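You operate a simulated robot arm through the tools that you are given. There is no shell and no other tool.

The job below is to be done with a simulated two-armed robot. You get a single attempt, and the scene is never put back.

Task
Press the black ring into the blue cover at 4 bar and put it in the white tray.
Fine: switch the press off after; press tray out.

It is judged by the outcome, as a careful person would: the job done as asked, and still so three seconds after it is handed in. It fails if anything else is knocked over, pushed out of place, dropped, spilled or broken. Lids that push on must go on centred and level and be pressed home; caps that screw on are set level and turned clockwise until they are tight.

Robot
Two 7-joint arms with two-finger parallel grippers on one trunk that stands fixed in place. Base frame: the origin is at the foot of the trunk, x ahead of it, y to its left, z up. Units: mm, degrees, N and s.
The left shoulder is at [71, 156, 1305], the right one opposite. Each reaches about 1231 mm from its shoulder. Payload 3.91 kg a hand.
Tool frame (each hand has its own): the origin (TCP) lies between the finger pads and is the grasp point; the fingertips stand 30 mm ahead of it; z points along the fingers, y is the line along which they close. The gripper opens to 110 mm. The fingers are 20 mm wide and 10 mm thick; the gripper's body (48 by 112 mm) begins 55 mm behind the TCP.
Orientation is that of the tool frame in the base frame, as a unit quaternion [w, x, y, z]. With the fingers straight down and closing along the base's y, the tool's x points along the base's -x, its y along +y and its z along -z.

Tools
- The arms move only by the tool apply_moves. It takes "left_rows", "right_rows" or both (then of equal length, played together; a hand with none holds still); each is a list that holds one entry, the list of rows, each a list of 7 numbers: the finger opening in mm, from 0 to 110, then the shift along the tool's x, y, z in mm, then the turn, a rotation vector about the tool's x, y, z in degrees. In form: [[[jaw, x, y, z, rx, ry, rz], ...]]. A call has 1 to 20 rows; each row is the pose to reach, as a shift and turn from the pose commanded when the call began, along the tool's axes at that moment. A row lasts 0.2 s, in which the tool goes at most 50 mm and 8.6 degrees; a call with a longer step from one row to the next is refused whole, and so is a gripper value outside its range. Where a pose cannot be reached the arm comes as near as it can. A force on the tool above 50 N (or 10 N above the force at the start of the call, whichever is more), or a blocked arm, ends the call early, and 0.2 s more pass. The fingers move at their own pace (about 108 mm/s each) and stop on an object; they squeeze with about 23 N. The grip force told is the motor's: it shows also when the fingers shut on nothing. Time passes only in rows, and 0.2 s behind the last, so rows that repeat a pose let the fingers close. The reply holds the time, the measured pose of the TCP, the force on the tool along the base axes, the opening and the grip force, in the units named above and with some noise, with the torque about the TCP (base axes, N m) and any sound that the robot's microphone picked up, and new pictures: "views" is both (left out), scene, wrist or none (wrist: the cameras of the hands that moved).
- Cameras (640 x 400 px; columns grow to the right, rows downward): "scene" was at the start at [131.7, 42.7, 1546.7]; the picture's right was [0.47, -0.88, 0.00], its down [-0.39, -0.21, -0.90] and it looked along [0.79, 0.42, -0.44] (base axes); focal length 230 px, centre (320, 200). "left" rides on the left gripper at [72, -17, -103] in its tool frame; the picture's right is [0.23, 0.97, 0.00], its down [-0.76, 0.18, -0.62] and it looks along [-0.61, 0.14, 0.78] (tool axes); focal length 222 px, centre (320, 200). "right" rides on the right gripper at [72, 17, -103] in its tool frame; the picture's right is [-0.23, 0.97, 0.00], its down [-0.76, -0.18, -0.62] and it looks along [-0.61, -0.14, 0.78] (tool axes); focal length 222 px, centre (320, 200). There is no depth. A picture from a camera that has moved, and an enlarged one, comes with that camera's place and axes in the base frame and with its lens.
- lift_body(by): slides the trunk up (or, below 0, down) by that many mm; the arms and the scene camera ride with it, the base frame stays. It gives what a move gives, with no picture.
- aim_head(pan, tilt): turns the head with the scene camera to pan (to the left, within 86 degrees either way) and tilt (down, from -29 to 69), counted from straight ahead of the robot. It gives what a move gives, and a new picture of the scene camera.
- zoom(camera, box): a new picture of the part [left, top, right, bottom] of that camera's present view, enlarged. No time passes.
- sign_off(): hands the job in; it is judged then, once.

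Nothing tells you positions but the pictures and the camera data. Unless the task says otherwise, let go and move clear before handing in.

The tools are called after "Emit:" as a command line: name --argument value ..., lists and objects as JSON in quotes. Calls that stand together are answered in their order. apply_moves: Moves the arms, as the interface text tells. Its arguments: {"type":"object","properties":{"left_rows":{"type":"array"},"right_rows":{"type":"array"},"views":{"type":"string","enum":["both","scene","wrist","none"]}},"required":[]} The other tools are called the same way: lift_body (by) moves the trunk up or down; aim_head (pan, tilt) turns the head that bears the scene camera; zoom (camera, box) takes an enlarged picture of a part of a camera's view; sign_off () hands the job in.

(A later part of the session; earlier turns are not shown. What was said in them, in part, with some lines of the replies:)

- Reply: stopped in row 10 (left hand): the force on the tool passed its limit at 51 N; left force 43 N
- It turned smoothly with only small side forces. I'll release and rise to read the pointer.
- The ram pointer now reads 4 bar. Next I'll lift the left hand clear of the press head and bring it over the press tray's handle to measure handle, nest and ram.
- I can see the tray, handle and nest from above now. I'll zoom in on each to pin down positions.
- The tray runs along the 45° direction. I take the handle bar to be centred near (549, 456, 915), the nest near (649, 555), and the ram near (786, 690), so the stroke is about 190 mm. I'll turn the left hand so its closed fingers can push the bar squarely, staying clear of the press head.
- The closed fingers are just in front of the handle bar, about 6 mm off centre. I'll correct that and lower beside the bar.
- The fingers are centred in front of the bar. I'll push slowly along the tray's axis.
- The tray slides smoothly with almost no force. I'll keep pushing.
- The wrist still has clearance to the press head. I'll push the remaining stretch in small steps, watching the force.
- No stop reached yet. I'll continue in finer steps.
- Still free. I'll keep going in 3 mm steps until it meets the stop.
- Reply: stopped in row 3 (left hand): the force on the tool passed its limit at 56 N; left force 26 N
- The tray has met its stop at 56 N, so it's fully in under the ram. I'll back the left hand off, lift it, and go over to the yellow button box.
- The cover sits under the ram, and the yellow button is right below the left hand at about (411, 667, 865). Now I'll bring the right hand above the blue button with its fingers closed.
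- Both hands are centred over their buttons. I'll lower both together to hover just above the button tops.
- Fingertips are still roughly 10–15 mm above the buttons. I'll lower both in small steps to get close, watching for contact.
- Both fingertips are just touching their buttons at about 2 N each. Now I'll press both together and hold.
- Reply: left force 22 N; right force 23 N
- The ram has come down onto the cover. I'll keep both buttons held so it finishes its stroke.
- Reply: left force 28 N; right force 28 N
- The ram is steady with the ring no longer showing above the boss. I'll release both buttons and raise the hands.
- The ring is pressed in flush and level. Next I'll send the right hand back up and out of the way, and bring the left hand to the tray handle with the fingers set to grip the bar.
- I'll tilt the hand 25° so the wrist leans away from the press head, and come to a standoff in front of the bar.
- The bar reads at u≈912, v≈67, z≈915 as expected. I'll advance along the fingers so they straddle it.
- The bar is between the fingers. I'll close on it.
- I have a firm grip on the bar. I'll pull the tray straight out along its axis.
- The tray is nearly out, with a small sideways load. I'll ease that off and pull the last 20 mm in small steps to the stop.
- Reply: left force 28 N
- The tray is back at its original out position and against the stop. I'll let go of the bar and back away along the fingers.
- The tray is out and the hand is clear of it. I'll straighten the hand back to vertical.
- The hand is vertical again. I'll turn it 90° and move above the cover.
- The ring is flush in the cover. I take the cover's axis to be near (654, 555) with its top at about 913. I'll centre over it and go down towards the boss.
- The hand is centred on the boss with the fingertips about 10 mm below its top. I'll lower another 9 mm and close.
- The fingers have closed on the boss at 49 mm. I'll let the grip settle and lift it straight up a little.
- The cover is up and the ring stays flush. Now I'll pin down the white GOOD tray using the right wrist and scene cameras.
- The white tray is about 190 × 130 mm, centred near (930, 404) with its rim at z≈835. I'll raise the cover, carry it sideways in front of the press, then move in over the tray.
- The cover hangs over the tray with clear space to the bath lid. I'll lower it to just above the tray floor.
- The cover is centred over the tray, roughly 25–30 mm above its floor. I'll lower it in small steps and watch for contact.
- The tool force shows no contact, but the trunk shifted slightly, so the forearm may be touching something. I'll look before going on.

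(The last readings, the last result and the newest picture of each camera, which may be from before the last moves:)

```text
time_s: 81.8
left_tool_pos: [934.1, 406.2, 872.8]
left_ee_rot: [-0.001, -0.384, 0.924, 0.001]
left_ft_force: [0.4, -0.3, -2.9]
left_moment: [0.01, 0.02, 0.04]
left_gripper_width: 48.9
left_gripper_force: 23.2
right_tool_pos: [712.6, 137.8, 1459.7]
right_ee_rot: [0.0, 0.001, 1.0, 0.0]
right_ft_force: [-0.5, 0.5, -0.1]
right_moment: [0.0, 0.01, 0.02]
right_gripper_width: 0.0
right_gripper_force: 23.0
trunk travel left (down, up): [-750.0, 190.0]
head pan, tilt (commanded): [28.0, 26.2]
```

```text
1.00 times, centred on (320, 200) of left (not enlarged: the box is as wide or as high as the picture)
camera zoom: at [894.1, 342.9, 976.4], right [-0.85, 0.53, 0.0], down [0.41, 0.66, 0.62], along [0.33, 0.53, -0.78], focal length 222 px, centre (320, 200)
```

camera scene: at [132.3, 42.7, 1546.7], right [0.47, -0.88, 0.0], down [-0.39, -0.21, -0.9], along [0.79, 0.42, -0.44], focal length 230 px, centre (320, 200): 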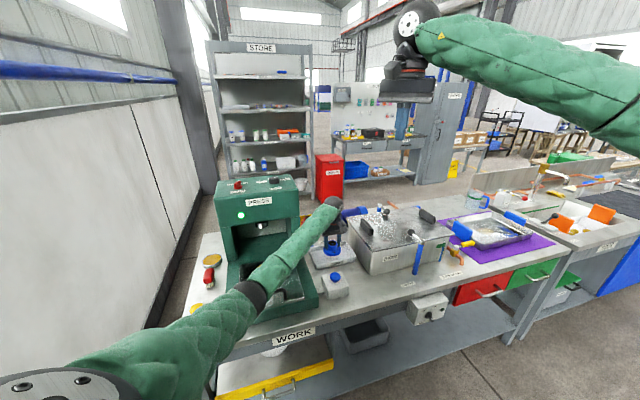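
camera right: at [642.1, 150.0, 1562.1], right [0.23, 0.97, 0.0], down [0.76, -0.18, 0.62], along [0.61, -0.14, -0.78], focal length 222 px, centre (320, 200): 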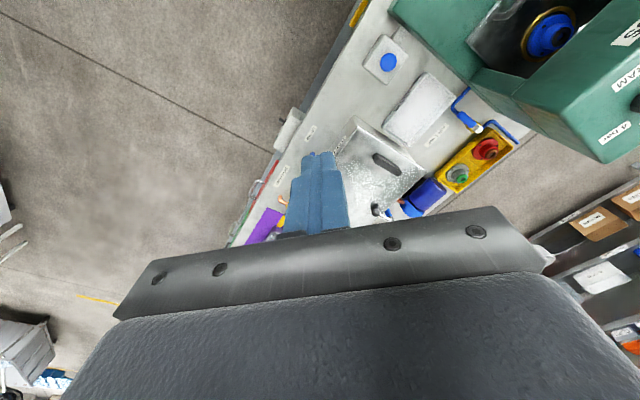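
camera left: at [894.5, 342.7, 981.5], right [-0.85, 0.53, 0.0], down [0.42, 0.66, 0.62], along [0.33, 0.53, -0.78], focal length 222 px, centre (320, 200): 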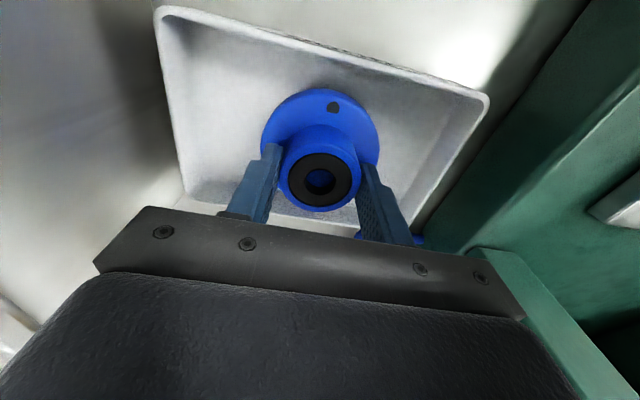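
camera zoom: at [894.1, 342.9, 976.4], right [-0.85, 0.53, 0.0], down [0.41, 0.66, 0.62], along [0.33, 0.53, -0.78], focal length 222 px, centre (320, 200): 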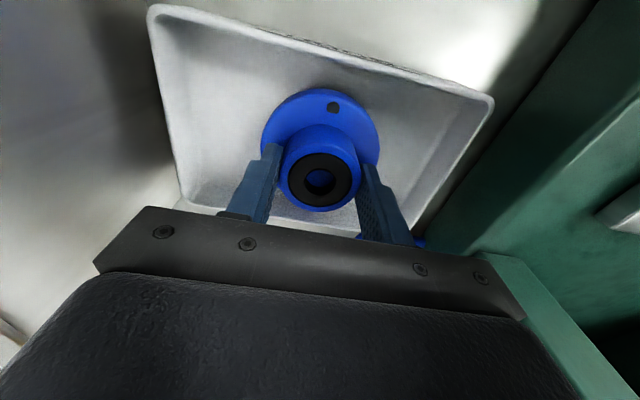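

The forearm looks clear of the handle and the column by my triangulation. I'll hold a moment to see whether the pose and trunk settle.

Emit:
apply_moves --left_rows '[[[0, 0, 0, 0, 0, 0, 0], [0, 0, 0, 0, 0, 0, 0], [0, 0, 0, 0, 0, 0, 0]]]' --views "none"

Emit:
zoom --camera "scene" --box '[320, 235, 350, 260]'

Emit:
zoom --camera "scene" --box '[230, 230, 350, 330]'

```text
time_s: 82.6
left_tool_pos: [933.8, 405.2, 872.6]
left_ee_rot: [0.0, -0.382, 0.924, 0.001]
left_ft_force: [-0.6, -0.7, -2.2]
left_moment: [0.02, -0.01, 0.0]
left_gripper_width: 49.0
left_gripper_force: 23.5
right_tool_pos: [712.4, 137.6, 1459.5]
right_ee_rot: [0.0, 0.0, 1.0, -0.001]
right_ft_force: [0.1, -0.7, 0.6]
right_moment: [-0.02, 0.01, 0.0]
right_gripper_width: 0.0
right_gripper_force: 23.6
trunk travel left (down, up): [-750.0, 190.0]
head pan, tilt (commanded): [28.0, 26.2]
```

```text
16.00 times, centred on (335, 248) of scene
camera zoom: at [130.5, 42.0, 1547.2], right [0.47, -0.88, 0.0], down [-0.39, -0.21, -0.9], along [0.79, 0.42, -0.44], focal length 3685 px, centre (80, -560)
```

zoom: 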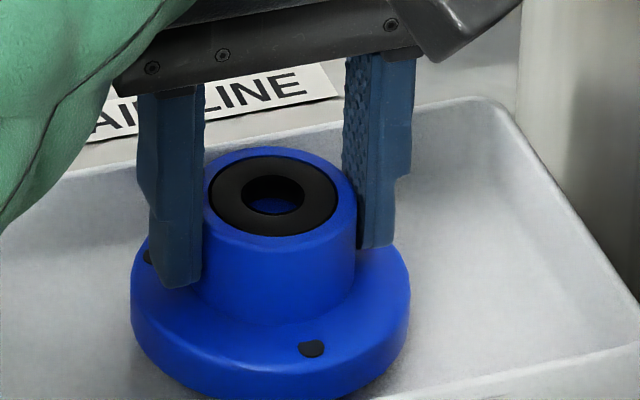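

```text
4.00 times, centred on (290, 280) of scene
camera zoom: at [130.5, 42.0, 1547.2], right [0.47, -0.88, 0.0], down [-0.39, -0.21, -0.9], along [0.79, 0.42, -0.44], focal length 921 px, centre (440, -120)
```

zoom: 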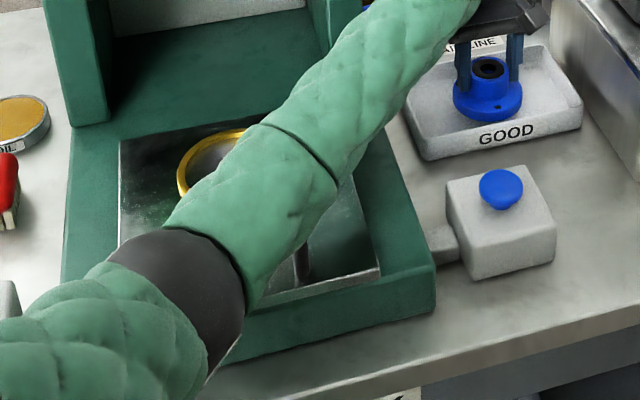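

The trunk offset persists, so the forearm is most likely resting on the press-tray handle. I'll raise the hand off first, then raise the trunk so the elbow comes in higher.

Emit:
apply_moves --left_rows '[[[0, 0, 0, -10, 0, 0, 0], [0, 0, 0, -30, 0, 0, 0], [0, 0, 0, -60, 0, 0, 0], [0, 0, 0, -90, 0, 0, 0], [0, 0, 0, -90, 0, 0, 0]]]' --views "scene"

Emit:
zoom --camera "scene" --box '[230, 230, 350, 330]'

```text
time_s: 83.8
left_tool_pos: [934.4, 406.3, 959.8]
left_ee_rot: [-0.002, -0.381, 0.925, 0.001]
left_ft_force: [0.4, -0.8, -2.0]
left_moment: [0.01, -0.01, 0.0]
left_gripper_width: 49.4
left_gripper_force: 22.6
right_tool_pos: [715.0, 138.5, 1458.5]
right_ee_rot: [0.0, 0.001, 1.0, 0.0]
right_ft_force: [-0.4, 0.2, -0.7]
right_moment: [0.02, 0.01, -0.03]
right_gripper_width: 0.1
right_gripper_force: 23.0
trunk travel left (down, up): [-750.0, 190.0]
head pan, tilt (commanded): [28.0, 26.2]
camera scene: at [132.4, 42.9, 1546.6], right [0.47, -0.88, 0.0], down [-0.39, -0.21, -0.9], along [0.79, 0.42, -0.44], focal length 230 px, centre (320, 200)
```

scene: 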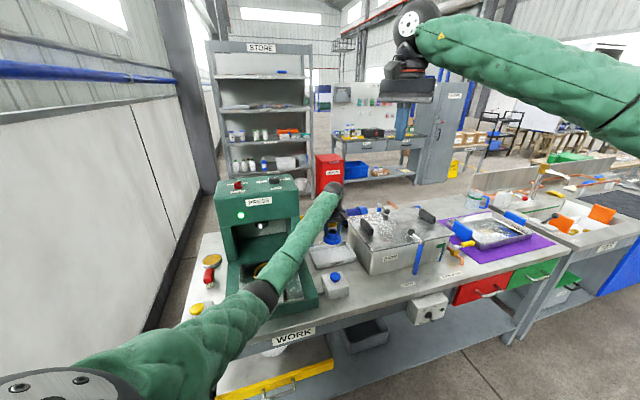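

```text
4.00 times, centred on (290, 280) of scene
camera zoom: at [132.4, 42.9, 1546.6], right [0.47, -0.88, 0.0], down [-0.39, -0.21, -0.9], along [0.79, 0.42, -0.44], focal length 921 px, centre (440, -120)
```

zoom: 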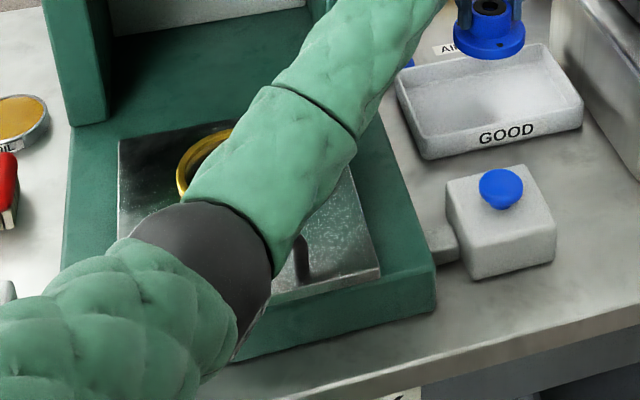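

The trunk sprang back, so the forearm had been resting on the handle and is now clear. I'll raise the trunk by 170 mm.

Emit:
lift_body --by 170

```text
time_s: 85.8
left_tool_pos: [933.3, 405.6, 1129.6]
left_ee_rot: [-0.001, -0.382, 0.924, 0.001]
left_ft_force: [-0.2, -0.2, -1.8]
left_moment: [0.0, -0.04, 0.01]
left_gripper_width: 49.4
left_gripper_force: 23.0
right_tool_pos: [715.3, 138.2, 1629.8]
right_ee_rot: [-0.001, 0.002, 1.0, 0.0]
right_ft_force: [-0.6, 0.9, -0.2]
right_moment: [0.0, 0.01, -0.03]
right_gripper_width: 0.0
right_gripper_force: 23.1
trunk travel left (down, up): [-920.0, 20.0]
head pan, tilt (commanded): [28.0, 26.2]
```

The trunk is up. I'll lower the hand again towards the tray and check where the forearm runs.

Emit:
apply_moves --left_rows '[[[0, 0, 0, 30, 0, 0, 0], [0, 0, 0, 65, 0, 0, 0], [0, 0, 0, 100, 0, 0, 0], [0, 0, 0, 135, 0, 0, 0], [0, 0, 0, 170, 0, 0, 0], [0, 0, 0, 205, 0, 0, 0], [0, 0, 0, 230, 0, 0, 0], [0, 0, 0, 244, 0, 0, 0], [0, 0, 0, 244, 0, 0, 0]]]' --views "both"

Emit:
zoom --camera "scene" --box '[200, 230, 400, 380]'

```text
time_s: 87.8
left_tool_pos: [933.7, 406.4, 883.6]
left_ee_rot: [-0.001, -0.383, 0.924, 0.001]
left_ft_force: [-0.7, 0.2, -2.5]
left_moment: [0.02, 0.0, 0.01]
left_gripper_width: 49.4
left_gripper_force: 23.0
right_tool_pos: [714.8, 137.7, 1629.9]
right_ee_rot: [0.001, 0.001, 1.0, 0.001]
right_ft_force: [-0.4, 0.1, 0.5]
right_moment: [0.0, 0.02, 0.04]
right_gripper_width: 0.2
right_gripper_force: 23.0
trunk travel left (down, up): [-920.0, 20.0]
head pan, tilt (commanded): [28.0, 26.2]
camera scene: at [132.4, 42.7, 1716.7], right [0.47, -0.88, 0.0], down [-0.39, -0.21, -0.9], along [0.79, 0.42, -0.44], focal length 230 px, centre (320, 200)
camera left: at [893.8, 343.0, 988.4], right [-0.85, 0.53, 0.0], down [0.42, 0.66, 0.62], along [0.33, 0.53, -0.78], focal length 222 px, centre (320, 200)
```

scene: 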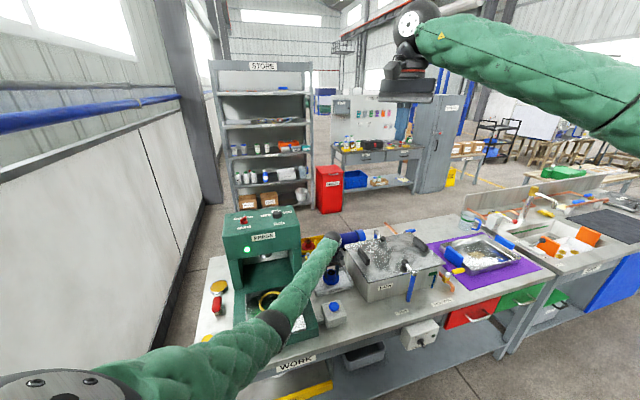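
left: 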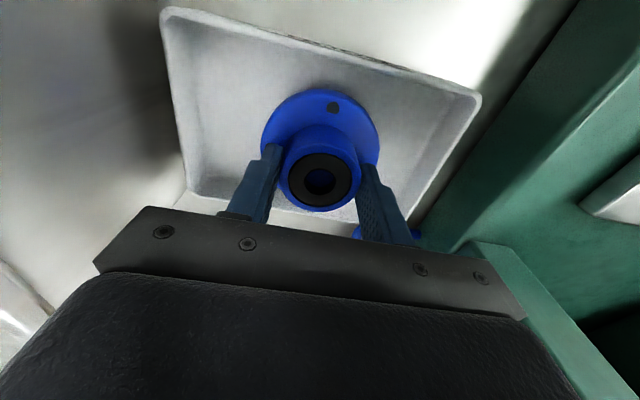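

```text
2.67 times, centred on (300, 305) of scene
camera zoom: at [132.4, 42.7, 1716.7], right [0.47, -0.88, 0.0], down [-0.39, -0.21, -0.9], along [0.79, 0.42, -0.44], focal length 614 px, centre (373, -80)
```

zoom: 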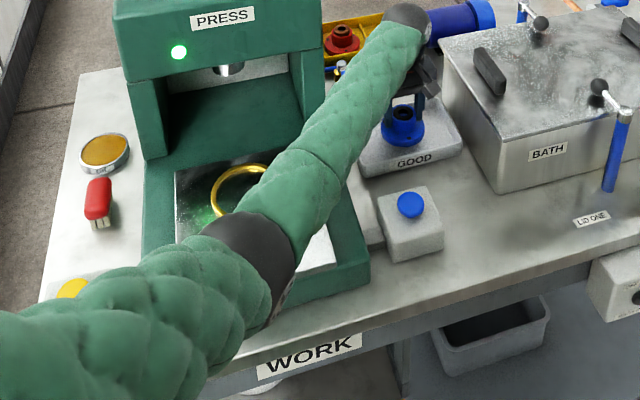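

No trunk shift this time, so the arm is clear. I'll lower slowly until the cover touches the tray floor.

Emit:
apply_moves --left_rows '[[[0, 0, 0, 3, 0, 0, 0], [0, 0, 0, 6, 0, 0, 0], [0, 0, 0, 9, 0, 0, 0], [0, 0, 0, 12, 0, 0, 0], [0, 0, 0, 12, 0, 0, 0]]]' --views "none"

Emit:
zoom --camera "scene" --box '[310, 265, 360, 300]'

```text
time_s: 89.0
left_tool_pos: [934.2, 405.6, 873.8]
left_ee_rot: [-0.001, -0.382, 0.924, 0.002]
left_ft_force: [0.5, 0.6, -2.1]
left_moment: [-0.01, 0.0, 0.01]
left_gripper_width: 49.2
left_gripper_force: 22.7
right_tool_pos: [714.4, 137.8, 1629.1]
right_ee_rot: [0.0, 0.001, 1.0, 0.0]
right_ft_force: [0.4, -0.6, -0.5]
right_moment: [0.02, -0.01, -0.01]
right_gripper_width: 0.0
right_gripper_force: 22.8
trunk travel left (down, up): [-920.0, 20.0]
head pan, tilt (commanded): [28.0, 26.2]
```

```text
11.43 times, centred on (335, 282) of scene
camera zoom: at [132.4, 42.7, 1716.7], right [0.47, -0.88, 0.0], down [-0.39, -0.21, -0.9], along [0.79, 0.42, -0.44], focal length 2632 px, centre (149, -743)
```

zoom: 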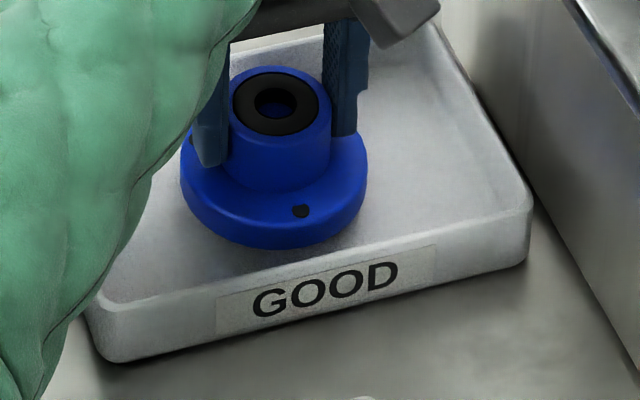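

Still free and no trunk shift. I'll continue down in small steps.

Emit:
apply_moves --left_rows '[[[0, 0, 0, 2, 0, 0, 0], [0, 0, 0, 4, 0, 0, 0], [0, 0, 0, 6, 0, 0, 0], [0, 0, 0, 6, 0, 0, 0]]]' --views "none"

Emit:
zoom --camera "scene" --box '[310, 265, 360, 300]'

```text
time_s: 90.0
left_tool_pos: [933.2, 405.9, 868.4]
left_ee_rot: [-0.002, -0.382, 0.924, 0.001]
left_ft_force: [0.0, 0.2, -2.7]
left_moment: [0.01, -0.02, 0.02]
left_gripper_width: 49.2
left_gripper_force: 23.1
right_tool_pos: [713.3, 137.6, 1630.1]
right_ee_rot: [0.0, 0.001, 1.0, 0.0]
right_ft_force: [0.2, -0.2, -0.7]
right_moment: [0.0, -0.03, 0.01]
right_gripper_width: 0.0
right_gripper_force: 22.9
trunk travel left (down, up): [-920.0, 20.0]
head pan, tilt (commanded): [28.0, 26.2]
```

```text
11.43 times, centred on (335, 282) of scene
camera zoom: at [132.5, 42.7, 1716.7], right [0.47, -0.88, 0.0], down [-0.39, -0.21, -0.9], along [0.79, 0.42, -0.44], focal length 2632 px, centre (149, -743)
```

zoom: 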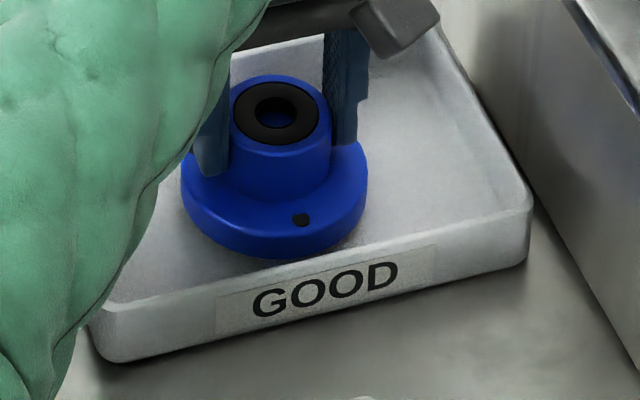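

Still no contact. I'll keep going.

Emit:
apply_moves --left_rows '[[[0, 0, 0, 2, 0, 0, 0], [0, 0, 0, 4, 0, 0, 0], [0, 0, 0, 6, 0, 0, 0], [0, 0, 0, 6, 0, 0, 0]]]' --views "wrist"

Emit:
zoom --camera "scene" --box '[310, 265, 360, 300]'

```text
time_s: 91.0
left_tool_pos: [933.6, 406.7, 862.3]
left_ee_rot: [-0.001, -0.383, 0.924, 0.002]
left_ft_force: [-0.2, -0.7, -2.8]
left_moment: [-0.03, 0.02, -0.03]
left_gripper_width: 49.3
left_gripper_force: 22.5
right_tool_pos: [714.6, 138.3, 1629.8]
right_ee_rot: [0.0, 0.001, 1.0, 0.0]
right_ft_force: [-0.1, -0.3, -0.3]
right_moment: [0.01, -0.06, 0.02]
right_gripper_width: 0.0
right_gripper_force: 23.3
trunk travel left (down, up): [-920.0, 20.0]
head pan, tilt (commanded): [28.0, 26.2]
camera left: at [893.6, 343.1, 965.5], right [-0.85, 0.53, 0.0], down [0.42, 0.66, 0.62], along [0.33, 0.53, -0.78], focal length 222 px, centre (320, 200)
```

left: 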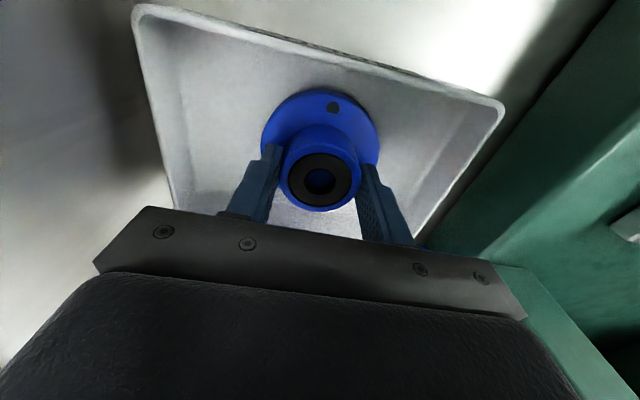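

```text
11.43 times, centred on (335, 282) of scene
camera zoom: at [132.5, 42.7, 1716.7], right [0.47, -0.88, 0.0], down [-0.39, -0.21, -0.9], along [0.79, 0.42, -0.44], focal length 2632 px, centre (149, -743)
```

zoom: 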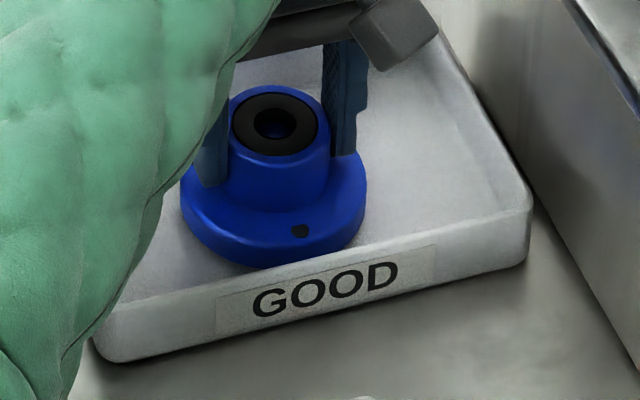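

Still descending freely. I'll continue in small steps.

Emit:
apply_moves --left_rows '[[[0, 0, 0, 2, 0, 0, 0], [0, 0, 0, 4, 0, 0, 0], [0, 0, 0, 6, 0, 0, 0], [0, 0, 0, 6, 0, 0, 0]]]' --views "none"

Emit:
zoom --camera "scene" --box '[310, 265, 360, 300]'

```text
time_s: 92.0
left_tool_pos: [934.6, 405.3, 854.7]
left_ee_rot: [-0.001, -0.382, 0.924, 0.0]
left_ft_force: [-0.1, 0.2, -1.1]
left_moment: [0.0, 0.01, -0.08]
left_gripper_width: 49.1
left_gripper_force: 23.1
right_tool_pos: [714.0, 138.2, 1631.2]
right_ee_rot: [0.0, 0.0, 1.0, 0.0]
right_ft_force: [0.8, 0.5, -0.2]
right_moment: [-0.01, -0.01, -0.01]
right_gripper_width: 0.0
right_gripper_force: 22.7
trunk travel left (down, up): [-920.0, 20.0]
head pan, tilt (commanded): [28.0, 26.2]
```

```text
11.43 times, centred on (335, 282) of scene
camera zoom: at [132.4, 42.6, 1716.7], right [0.47, -0.88, 0.0], down [-0.39, -0.21, -0.9], along [0.79, 0.42, -0.44], focal length 2632 px, centre (149, -743)
```

zoom: 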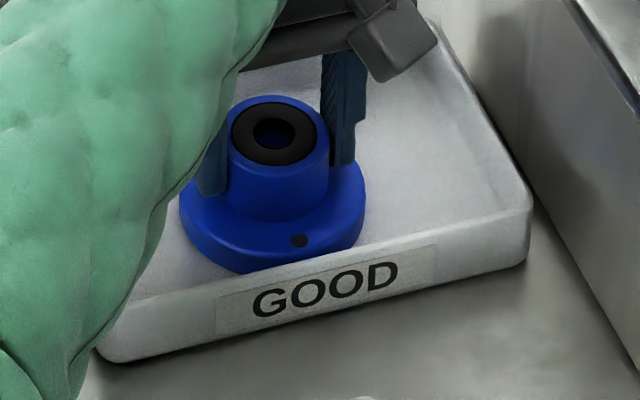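

The force is easing slightly, so the floor should be close. Another few millimetres.

Emit:
apply_moves --left_rows '[[[0, 0, 0, 1.5, 0, 0, 0], [0, 0, 0, 3, 0, 0, 0], [0, 0, 0, 4.5, 0, 0, 0], [0, 0, 0, 4.5, 0, 0, 0]]]' --views "none"

Emit:
zoom --camera "scene" --box '[310, 265, 360, 300]'

```text
time_s: 93.0
left_tool_pos: [932.7, 405.8, 855.2]
left_ee_rot: [0.0, -0.383, 0.924, 0.001]
left_ft_force: [3.0, 4.1, 20.9]
left_moment: [-0.07, -0.29, 0.02]
left_gripper_width: 49.6
left_gripper_force: 22.7
right_tool_pos: [712.5, 137.5, 1631.8]
right_ee_rot: [0.001, 0.0, 1.0, 0.0]
right_ft_force: [-0.2, -0.7, 1.0]
right_moment: [0.02, 0.0, -0.03]
right_gripper_width: 0.0
right_gripper_force: 23.1
trunk travel left (down, up): [-920.0, 20.0]
head pan, tilt (commanded): [28.0, 26.2]
```

```text
11.43 times, centred on (335, 282) of scene
camera zoom: at [129.9, 41.9, 1717.1], right [0.47, -0.88, 0.0], down [-0.39, -0.21, -0.9], along [0.79, 0.42, -0.44], focal length 2632 px, centre (149, -743)
```

zoom: 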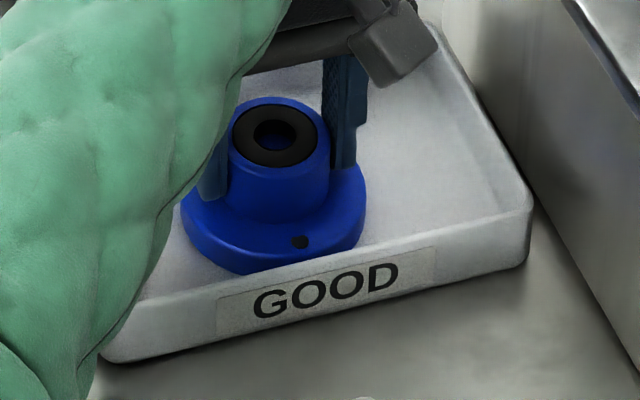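

The cover is on the tray floor, with 21 N upward on the tool. I'll ease the pressure off, open the fingers and rise straight up.

Emit:
apply_moves --left_rows '[[[0, 0, 0, -3.5, 0, 0, 0], [0, 0, 0, -3.5, 0, 0, 0], [52, 0, 0, -3.5, 0, 0, 0], [60, 0, 0, -3.5, 0, 0, 0], [76, 0, 0, -3.5, 0, 0, 0], [76, 0, 0, -3.5, 0, 0, 0], [76, 0, 0, -20, 0, 0, 0], [76, 0, 0, -50, 0, 0, 0], [76, 0, 0, -85, 0, 0, 0], [76, 0, 0, -120, 0, 0, 0], [76, 0, 0, -160, 0, 0, 0], [76, 0, 0, -200, 0, 0, 0], [76, 0, 0, -200, 0, 0, 0]]]' --views "both"

Emit:
zoom --camera "scene" --box '[300, 255, 370, 305]'

Emit:
zoom --camera "left" --box '[220, 0, 420, 160]'

```text
time_s: 95.8
left_tool_pos: [934.4, 407.1, 1052.5]
left_ee_rot: [-0.001, -0.382, 0.924, 0.002]
left_ft_force: [0.0, 0.1, -0.1]
left_moment: [0.02, -0.01, 0.0]
left_gripper_width: 76.3
left_gripper_force: 0.1
right_tool_pos: [714.1, 139.0, 1628.9]
right_ee_rot: [0.0, 0.001, 1.0, 0.0]
right_ft_force: [-0.2, 0.5, -0.2]
right_moment: [0.02, 0.0, -0.01]
right_gripper_width: 0.2
right_gripper_force: 22.3
trunk travel left (down, up): [-920.0, 20.0]
head pan, tilt (commanded): [28.0, 26.2]
camera scene: at [132.4, 42.8, 1716.7], right [0.47, -0.88, 0.0], down [-0.39, -0.21, -0.9], along [0.79, 0.42, -0.44], focal length 230 px, centre (320, 200)
camera left: at [894.4, 343.5, 1155.4], right [-0.85, 0.53, 0.0], down [0.42, 0.66, 0.62], along [0.33, 0.53, -0.78], focal length 222 px, centre (320, 200)
```

scene: 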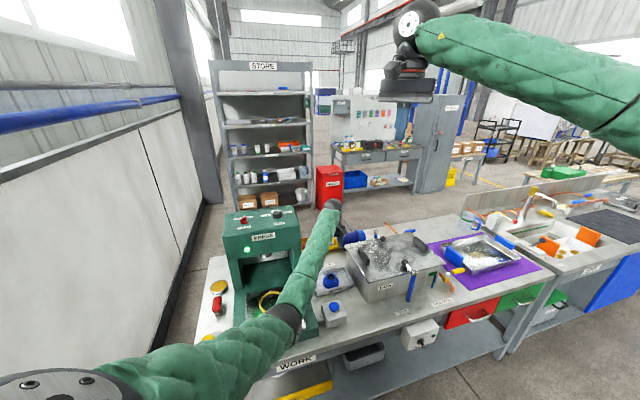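
left: 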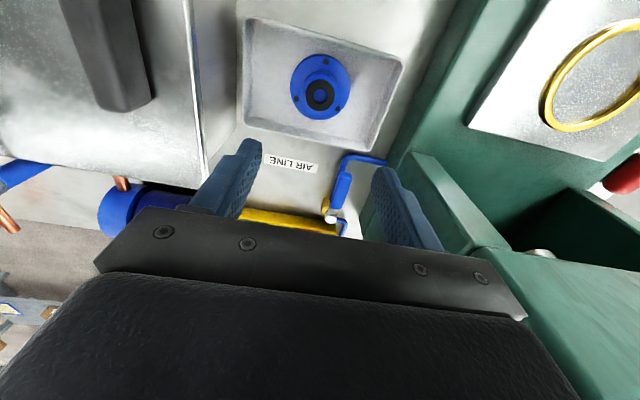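

```text
8.00 times, centred on (335, 280) of scene
camera zoom: at [132.4, 42.8, 1716.7], right [0.47, -0.88, 0.0], down [-0.39, -0.21, -0.9], along [0.79, 0.42, -0.44], focal length 1842 px, centre (200, -440)
```

zoom: 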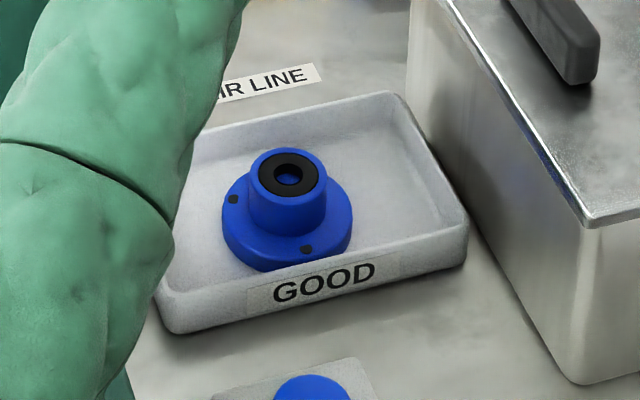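

```text
2.50 times, centred on (320, 80) of left
camera zoom: at [894.4, 343.5, 1155.4], right [-0.85, 0.53, 0.0], down [0.42, 0.66, 0.62], along [0.33, 0.53, -0.78], focal length 555 px, centre (320, 500)
```

zoom: 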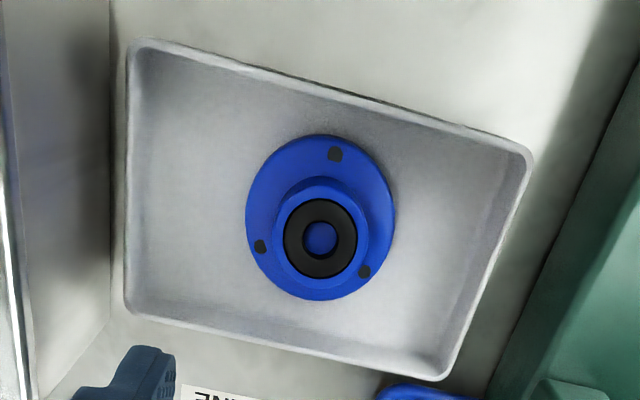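

The finished cover sits flat in the white tray with its ring flush. Now I'll raise the left hand well above the press and go back to the red switch to turn it off.

Emit:
apply_moves --left_rows '[[[70, 0, 0, -47, 0, 0, 0], [60, 0, 0, -94, 0, 0, 0], [50, 0, 0, -141, 0, 0, 0], [40, 0, 0, -188, 0, 0, 0], [40, 0, 0, -235, 0, 0, 0], [40, 0, 0, -280, 0, 0, 0], [40, -12.7, 42, -280, 0, 0, 3.4], [40, -25.4, 84.1, -280, 0, 0, 6.8], [40, -38.2, 126.2, -280, 0, 0, 10.2], [40, -50.9, 168.2, -280, 0, 0, 13.6], [40, -63.6, 210.3, -280, 0, 0, 17], [40, -76.3, 252.3, -280, 0, 0, 20.4], [40, -89.1, 294.4, -280, 0, 0, 23.8], [40, -101.8, 336.4, -280, 0, 0, 27.2], [40, -114.5, 378.5, -280, 0, 0, 30.6], [40, -114.5, 378.5, -280, 0, 0, 30.6]]]' --views "both"

Emit:
zoom --camera "left" --box '[220, 60, 420, 200]'

Emit:
zoom --camera "scene" --box '[205, 190, 305, 270]'

```text
time_s: 99.2
left_tool_pos: [749.0, 755.7, 1333.6]
left_ee_rot: [-0.002, -0.124, 0.992, 0.002]
left_ft_force: [0.3, -0.5, 0.3]
left_moment: [0.0, 0.05, -0.03]
left_gripper_width: 39.9
left_gripper_force: 0.0
right_tool_pos: [714.8, 138.7, 1628.9]
right_ee_rot: [-0.002, 0.001, 1.0, 0.0]
right_ft_force: [0.1, 0.0, 0.5]
right_moment: [0.0, 0.04, 0.01]
right_gripper_width: 0.0
right_gripper_force: 23.0
trunk travel left (down, up): [-920.0, 20.0]
head pan, tilt (commanded): [28.0, 26.2]
camera scene: at [132.7, 41.9, 1716.7], right [0.47, -0.88, 0.0], down [-0.39, -0.21, -0.9], along [0.79, 0.42, -0.44], focal length 230 px, centre (320, 200)
camera left: at [682.5, 721.0, 1437.3], right [-0.46, 0.89, 0.0], down [0.7, 0.36, 0.62], along [0.55, 0.29, -0.78], focal length 222 px, centre (320, 200)
```

scene: 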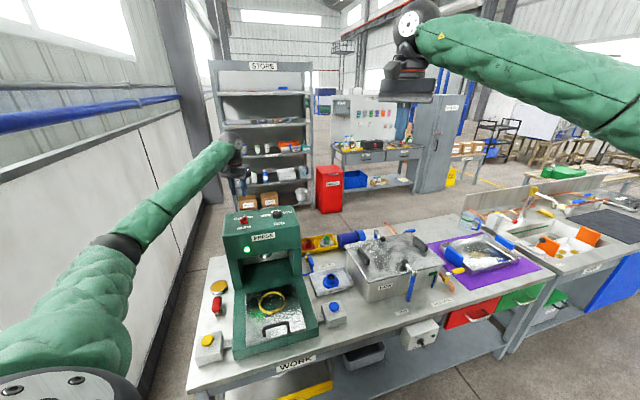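
left: 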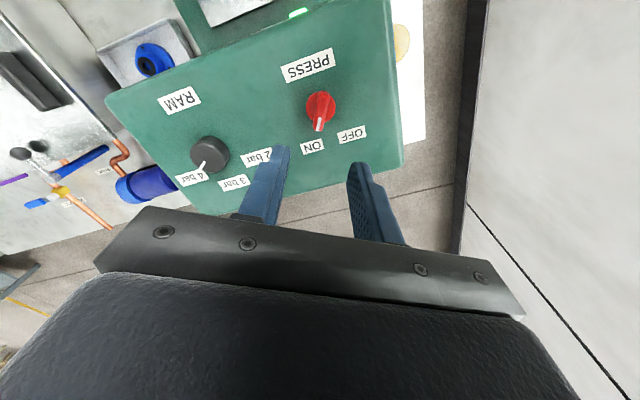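

```text
2.86 times, centred on (320, 130) of left
camera zoom: at [682.5, 721.0, 1437.3], right [-0.46, 0.89, 0.0], down [0.7, 0.36, 0.62], along [0.55, 0.29, -0.78], focal length 635 px, centre (320, 400)
```

zoom: 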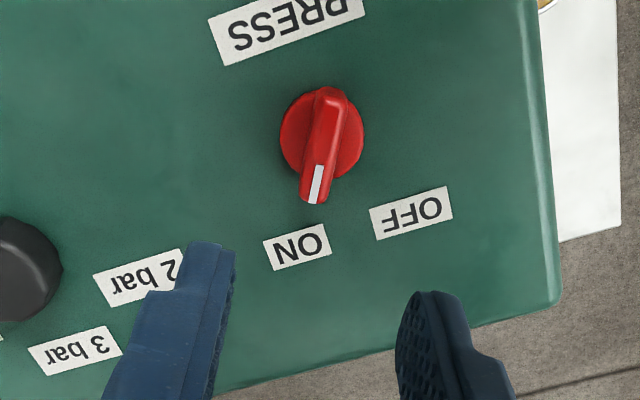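

```text
5.00 times, centred on (255, 230) of scene
camera zoom: at [132.7, 41.9, 1716.7], right [0.47, -0.88, 0.0], down [-0.39, -0.21, -0.9], along [0.79, 0.42, -0.44], focal length 1152 px, centre (645, 50)
```

zoom: 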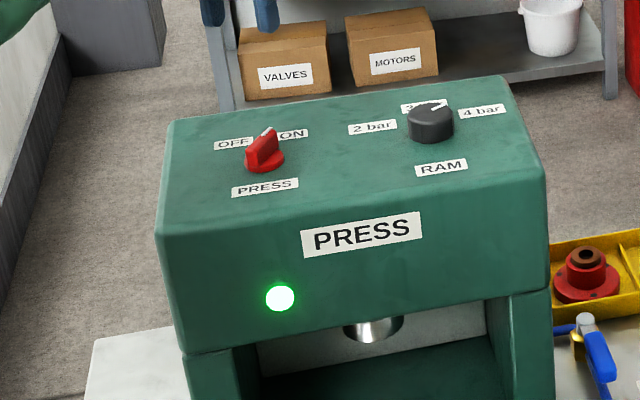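

The switch reads ON and the hand is centred over it. I'll go down with the fingers either side of the handle.

Emit:
apply_moves --left_rows '[[[40, 0, 0, 35, 0, 0, -2], [40, 0, 0, 70, 0, 0, -4], [40, 0, 0, 100, 0, 0, -4], [40, 0, 0, 118, 0, 0, -4], [40, 0, 0, 126, 0, 0, -4], [40, 0, 0, 126, 0, 0, -4]]]' --views "wrist"

Emit:
zoom --camera "left" --box '[220, 80, 420, 220]'

Emit:
zoom --camera "scene" --box '[230, 200, 280, 240]'

```text
time_s: 100.6
left_tool_pos: [748.7, 753.7, 1207.9]
left_ee_rot: [-0.001, -0.159, 0.987, 0.001]
left_ft_force: [0.3, -0.5, 0.5]
left_moment: [0.01, -0.02, 0.0]
left_gripper_width: 40.0
left_gripper_force: 0.0
right_tool_pos: [714.3, 139.3, 1629.2]
right_ee_rot: [-0.001, 0.0, 1.0, 0.0]
right_ft_force: [-0.4, -0.2, -0.7]
right_moment: [-0.03, 0.04, -0.01]
right_gripper_width: 0.3
right_gripper_force: 22.9
trunk travel left (down, up): [-920.0, 20.0]
head pan, tilt (commanded): [28.0, 26.2]
camera left: at [684.5, 715.5, 1310.8], right [-0.52, 0.85, 0.0], down [0.67, 0.41, 0.62], along [0.53, 0.33, -0.78], focal length 222 px, centre (320, 200)
```

left: 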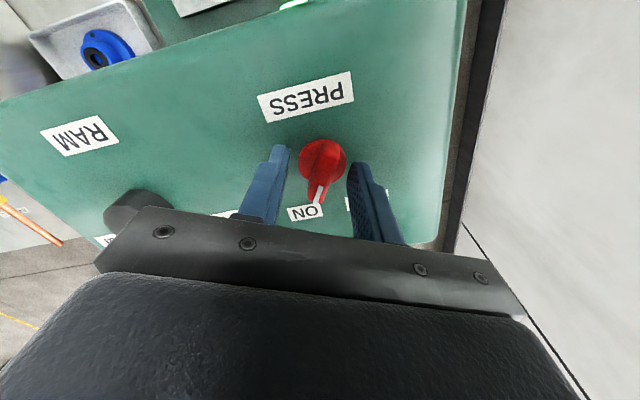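

```text
2.86 times, centred on (320, 150) of left
camera zoom: at [684.5, 715.5, 1310.8], right [-0.52, 0.85, 0.0], down [0.67, 0.41, 0.62], along [0.53, 0.33, -0.78], focal length 635 px, centre (320, 343)
```

zoom: 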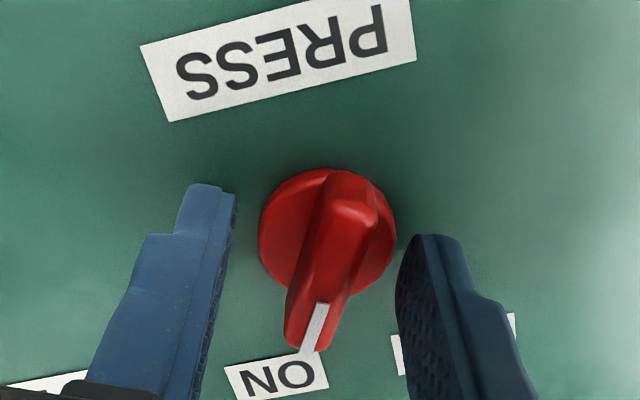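

```text
10.00 times, centred on (255, 220) of scene
camera zoom: at [131.9, 42.7, 1716.7], right [0.47, -0.88, 0.0], down [-0.39, -0.21, -0.9], along [0.79, 0.42, -0.44], focal length 2303 px, centre (970, 0)
```

zoom: 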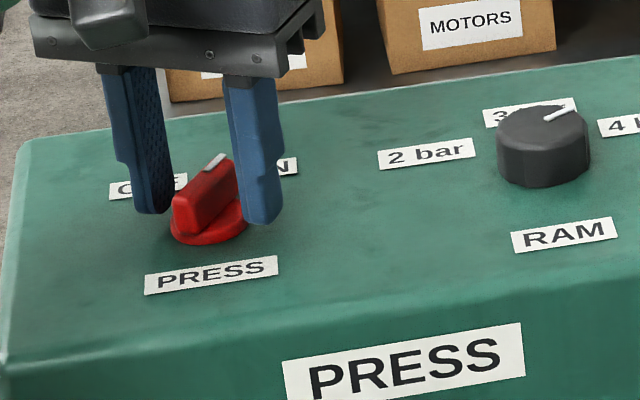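

The handle is between the fingers, about 2 mm off centre. I'll correct that and close.

Emit:
apply_moves --left_rows '[[[36, -0.7, 2, 0, 0, 0, 0], [20, -0.7, 2, 0, 0, 0, 0], [5, -0.7, 2, 0, 0, 0, 0], [0, -0.7, 2, 0, 0, 0, 0], [0, -0.7, 2, 0, 0, 0, 0]]]' --views "none"

Emit:
zoom --camera "scene" --box '[230, 200, 280, 240]'

```text
time_s: 101.8
left_tool_pos: [748.6, 756.4, 1206.3]
left_ee_rot: [-0.002, -0.159, 0.987, 0.001]
left_ft_force: [0.0, 0.0, 0.1]
left_moment: [-0.27, 0.09, 0.0]
left_gripper_width: 11.8
left_gripper_force: 45.2
right_tool_pos: [713.6, 138.4, 1629.0]
right_ee_rot: [0.0, 0.001, 1.0, -0.001]
right_ft_force: [-0.1, 0.2, 0.0]
right_moment: [0.02, -0.01, -0.01]
right_gripper_width: 0.2
right_gripper_force: 23.4
trunk travel left (down, up): [-920.0, 20.0]
head pan, tilt (commanded): [28.0, 26.2]
```

```text
10.00 times, centred on (255, 220) of scene
camera zoom: at [132.1, 42.9, 1716.7], right [0.47, -0.88, 0.0], down [-0.39, -0.21, -0.9], along [0.79, 0.42, -0.44], focal length 2303 px, centre (970, 0)
```

zoom: 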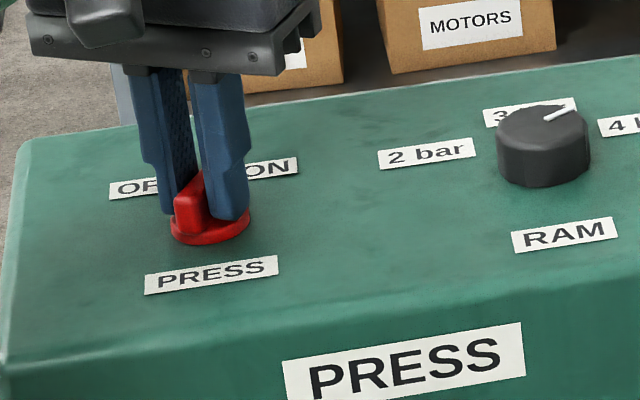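

I have a clean grip with no side force. I'll turn the switch anticlockwise to OFF.

Emit:
apply_moves --left_rows '[[[0, 0, 0, 0, 0, 0, -7.7], [0, 0, 0, 0, 0, 0, -15.4], [0, 0, 0, 0, 0, 0, -23.1], [0, 0, 0, 0, 0, 0, -30.8], [0, 0, 0, 0, 0, 0, -38.5], [0, 0, 0, 0, 0, 0, -46.2], [0, 0, 0, 0, 0, 0, -53.9], [0, 0, 0, 0, 0, 0, -61], [0, 0, 0, 0, 0, 0, -61]]]' --views "scene"

Emit:
zoom --camera "scene" --box '[210, 195, 310, 265]'

```text
time_s: 103.8
left_tool_pos: [749.2, 755.9, 1208.2]
left_ee_rot: [0.0, -0.638, 0.77, 0.002]
left_ft_force: [7.6, -2.6, 2.6]
left_moment: [-0.49, -0.58, -1.09]
left_gripper_width: 12.8
left_gripper_force: 45.2
right_tool_pos: [715.6, 137.7, 1628.3]
right_ee_rot: [0.0, 0.001, 1.0, 0.0]
right_ft_force: [-0.3, 0.1, -0.4]
right_moment: [-0.01, -0.01, -0.01]
right_gripper_width: 0.1
right_gripper_force: 23.1
trunk travel left (down, up): [-920.0, 20.0]
head pan, tilt (commanded): [28.0, 26.2]
camera scene: at [132.9, 42.2, 1716.7], right [0.47, -0.88, 0.0], down [-0.39, -0.21, -0.9], along [0.79, 0.42, -0.44], focal length 230 px, centre (320, 200)
```

scene: 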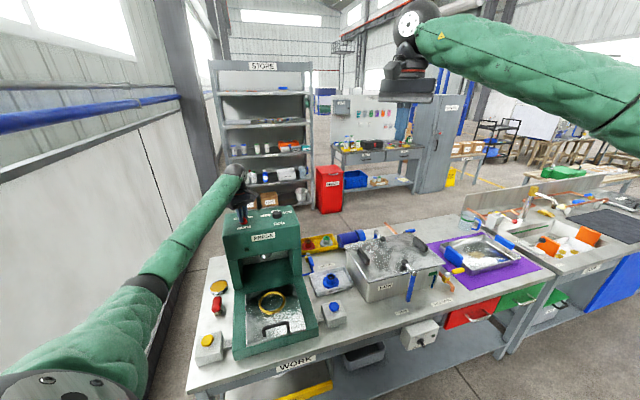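

```text
5.71 times, centred on (260, 230) of scene
camera zoom: at [132.9, 42.2, 1716.7], right [0.47, -0.88, 0.0], down [-0.39, -0.21, -0.9], along [0.79, 0.42, -0.44], focal length 1316 px, centre (663, 29)
```

zoom: 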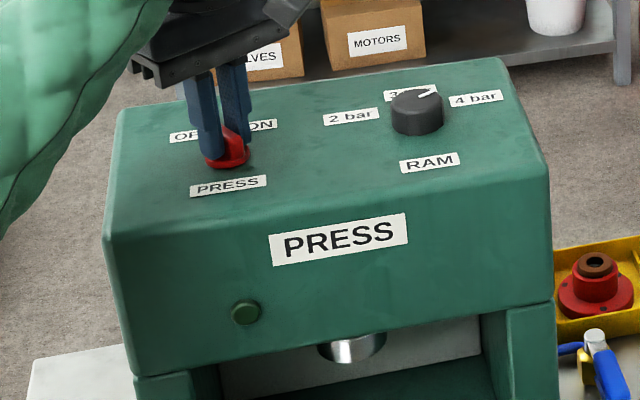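

The lamp is dark, so the press is off. I'll let go, lift, and draw the left hand back clear.

Emit:
apply_moves --left_rows '[[[20, 0, 0, 0, 0, 0, 0], [40, 0, 0, 0, 0, 0, 0], [40, 0, 0, 0, 0, 0, 0], [40, 0, 0, -30, 0, 0, 0], [40, 0, 0, -75, 0, 0, 0], [40, 0, 0, -120, 0, 0, 0], [40, 0, 0, -160, 0, 0, 0], [40, 0, 0, -160, 0, 0, 0]]]' --views "both"

Emit:
zoom --camera "scene" --box '[210, 195, 310, 265]'

Emit:
zoom --camera "scene" --box '[190, 250, 370, 370]'

Emit:
zoom --camera "left" --box '[220, 40, 420, 180]'

```text
time_s: 105.6
left_tool_pos: [748.9, 757.7, 1367.1]
left_ee_rot: [-0.001, -0.639, 0.769, 0.001]
left_ft_force: [-0.2, -0.2, -0.6]
left_moment: [0.02, -0.01, 0.03]
left_gripper_width: 40.2
left_gripper_force: 0.1
right_tool_pos: [714.9, 138.7, 1628.9]
right_ee_rot: [0.0, 0.001, 1.0, 0.0]
right_ft_force: [-0.6, 0.0, -0.1]
right_moment: [0.01, -0.02, -0.01]
right_gripper_width: 0.2
right_gripper_force: 22.7
trunk travel left (down, up): [-920.0, 20.0]
head pan, tilt (commanded): [28.0, 26.2]
camera scene: at [132.2, 43.3, 1716.7], right [0.47, -0.88, 0.0], down [-0.39, -0.21, -0.9], along [0.79, 0.42, -0.44], focal length 230 px, centre (320, 200)
camera left: at [751.2, 683.6, 1470.7], right [-1.0, -0.04, 0.0], down [-0.03, 0.78, 0.62], along [-0.03, 0.62, -0.78], focal length 222 px, centre (320, 200)
```

scene: 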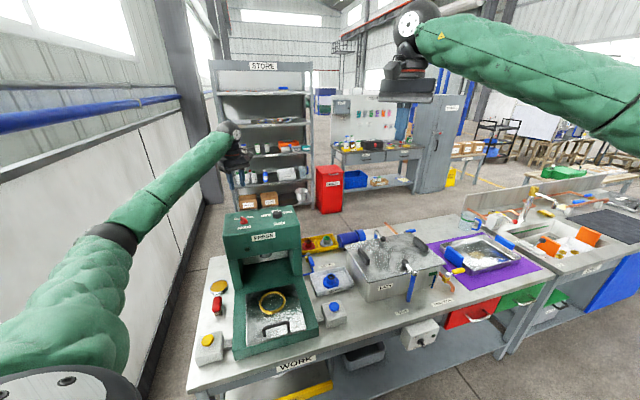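
left: 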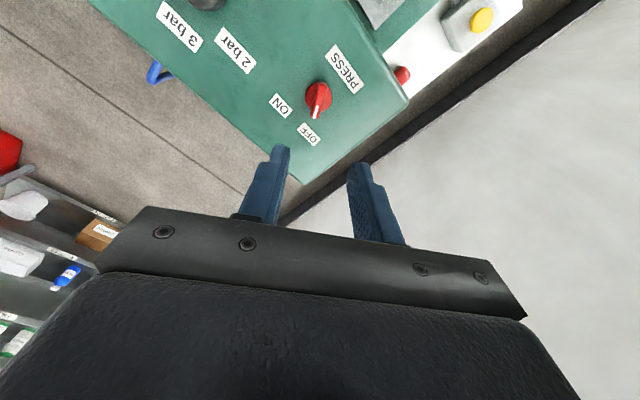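

```text
5.71 times, centred on (260, 230) of scene
camera zoom: at [132.2, 43.3, 1716.7], right [0.47, -0.88, 0.0], down [-0.39, -0.21, -0.9], along [0.79, 0.42, -0.44], focal length 1316 px, centre (663, 29)
```

zoom: 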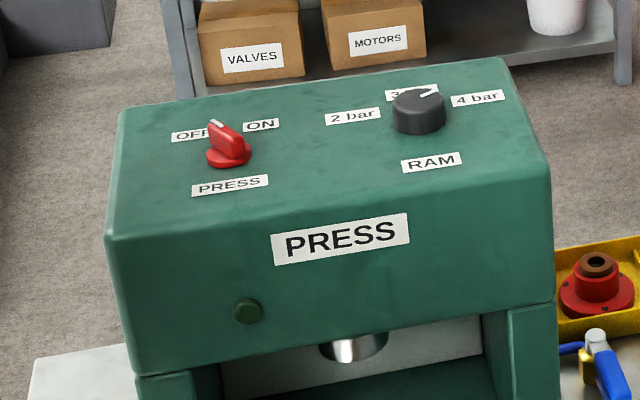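

```text
3.33 times, centred on (280, 310) of scene
camera zoom: at [132.2, 43.3, 1716.7], right [0.47, -0.88, 0.0], down [-0.39, -0.21, -0.9], along [0.79, 0.42, -0.44], focal length 768 px, centre (453, -167)
```

zoom: 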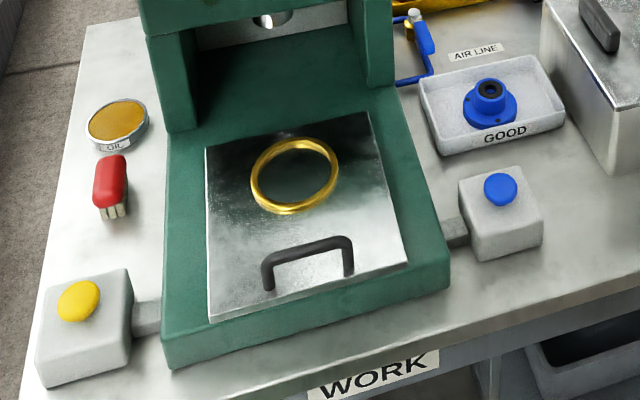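

```text
2.86 times, centred on (320, 110) of left
camera zoom: at [751.2, 683.6, 1470.7], right [-1.0, -0.04, 0.0], down [-0.03, 0.78, 0.62], along [-0.03, 0.62, -0.78], focal length 635 px, centre (320, 457)
```

zoom: 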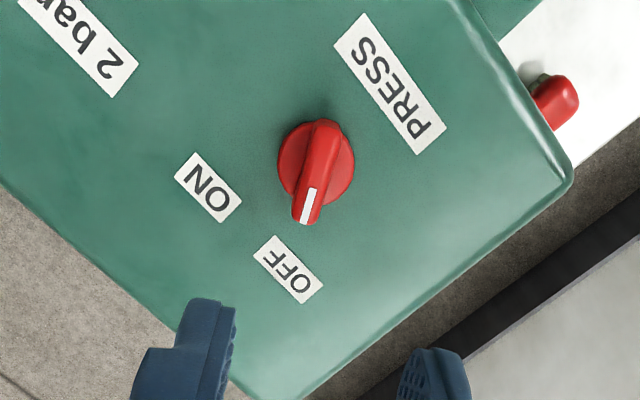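

Press off, tray out, and the cover is in the white tray. I'll bring the left arm back to a neutral pose.

Emit:
apply_moves --left_rows '[[[40, 0, 0, -40, 0, 0, 0], [40, 21.6, 27.4, -60, 0, 0, 8], [40, 43.1, 54.8, -80, 0, 0, 16], [40, 64.7, 82.2, -100, 0, 0, 24], [40, 86.2, 109.6, -120, 0, 0, 32], [40, 107.8, 137, -140, 0, 0, 40], [40, 129.4, 164.5, -160, 0, 0, 48], [40, 150.9, 191.9, -180, 0, 0, 56], [40, 172.5, 219.3, -200, 0, 0, 64], [40, 194, 246.7, -220, 0, 0, 72], [40, 215.6, 274.1, -233, 0, 0, 79.6], [40, 215.6, 274.1, -233, 0, 0, 79.6]]]' --views "none"

Emit:
lift_body --by -170

Emit:
zoom --camera "scene" --box '[235, 250, 305, 320]'

Emit:
zoom --camera "scene" --box '[170, 160, 350, 340]'

Emit:
zoom --camera "scene" --box '[290, 180, 470, 300]'

Emit:
zoom --camera "scene" --box '[316, 240, 346, 262]'

```text
time_s: 108.4
left_tool_pos: [514.8, 556.3, 1475.8]
left_ee_rot: [-0.132, 0.003, 0.991, -0.001]
left_ft_force: [0.6, 0.5, -0.2]
left_moment: [0.01, -0.02, 0.04]
left_gripper_width: 40.0
left_gripper_force: 0.2
left hand out of reach, approached as far as the arm can: row 8, 9, 10, 11, 12
right_tool_pos: [711.9, 139.1, 1630.3]
right_ee_rot: [0.0, -0.001, 1.0, -0.001]
right_ft_force: [0.2, -1.0, 0.1]
right_moment: [-0.01, 0.01, -0.01]
right_gripper_width: 0.2
right_gripper_force: 22.8
trunk travel left (down, up): [-920.0, 20.0]
head pan, tilt (commanded): [28.0, 26.2]
stopped in row 12 (left hand): the arm was blocked; the commanded pose is now the measured one
```

```text
time_s: 110.3
left_tool_pos: [517.5, 554.9, 1305.3]
left_ee_rot: [-0.132, 0.003, 0.991, -0.001]
left_ft_force: [0.6, 0.4, 0.1]
left_moment: [0.03, 0.03, 0.0]
left_gripper_width: 40.2
left_gripper_force: 0.0
right_tool_pos: [714.5, 138.3, 1460.8]
right_ee_rot: [0.001, 0.001, 1.0, 0.0]
right_ft_force: [-0.6, -0.3, -0.3]
right_moment: [0.01, -0.04, 0.03]
right_gripper_width: 0.0
right_gripper_force: 23.2
trunk travel left (down, up): [-750.0, 190.0]
head pan, tilt (commanded): [28.0, 26.2]
```

```text
5.71 times, centred on (270, 285) of scene
camera zoom: at [131.8, 42.7, 1546.8], right [0.47, -0.88, 0.0], down [-0.39, -0.21, -0.9], along [0.79, 0.42, -0.44], focal length 1316 px, centre (606, -286)
```

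zoom: 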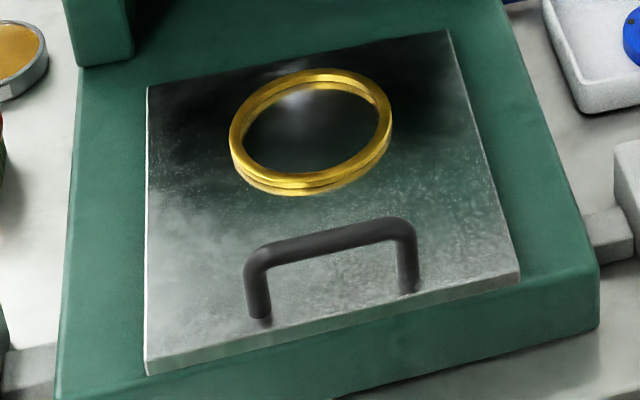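

```text
2.22 times, centred on (260, 250) of scene
camera zoom: at [131.8, 42.7, 1546.8], right [0.47, -0.88, 0.0], down [-0.39, -0.21, -0.9], along [0.79, 0.42, -0.44], focal length 512 px, centre (453, 89)
```

zoom: 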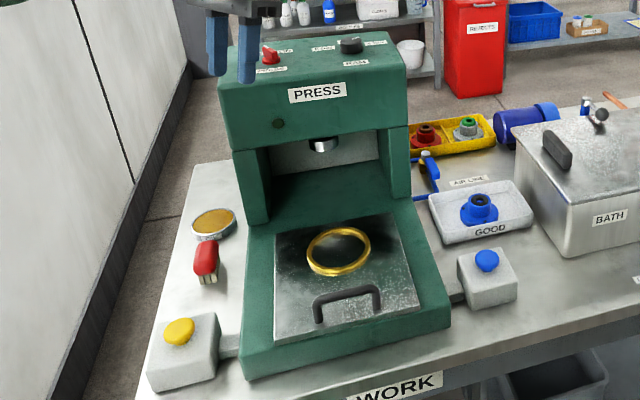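

```text
3.33 times, centred on (380, 240) of scene
camera zoom: at [131.8, 42.7, 1546.8], right [0.47, -0.88, 0.0], down [-0.39, -0.21, -0.9], along [0.79, 0.42, -0.44], focal length 768 px, centre (120, 67)
```

zoom: 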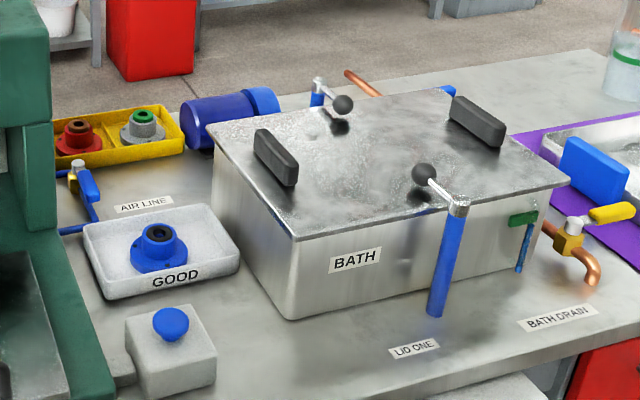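

```text
16.00 times, centred on (331, 251) of scene
camera zoom: at [131.8, 42.7, 1546.8], right [0.47, -0.88, 0.0], down [-0.39, -0.21, -0.9], along [0.79, 0.42, -0.44], focal length 3685 px, centre (144, -616)
```

zoom: 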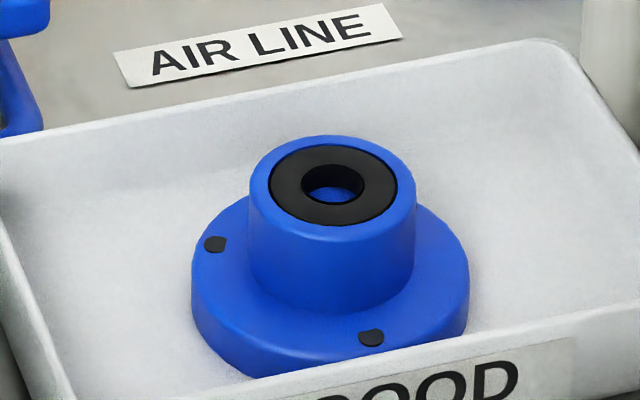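

The cover with its flush ring sits in the white GOOD tray. The press tray is fully out, the lamp is dark with the switch at OFF, and everything else is where it started. Both hands are empty and clear, so I'm handing in.

Emit:
sign_off

```text
The job is handed in.
```

The black ring is pressed into the blue cover at 4 bar, and the cover is sitting flat in the white GOOD tray. I handed the job in with both hands empty and clear.

- **Pressing:** I set the ram knob from 2 bar to 4 bar and held both buttons for about 3 seconds. In the pictures the ring is flush and level.
- **Press:** The switch is at OFF and the lamp is dark. The press tray is fully out, in the same place as at the start.
- **Ram knob:** I left it at 4 bar, since you didn't ask for it to go back.
- **Contact while placing the cover:** My left forearm appeared to rest briefly on the press tray's handle. I lifted off and came back with the trunk raised; the handle and tray look unmoved in the pictures.
- **Arm stopped early:** The left arm ran out of reach and was stopped while moving back to rest. It is tilted about 15° above and in front of the press, touching nothing that I can see.

Nothing else on the bench looks moved from the first pictures.
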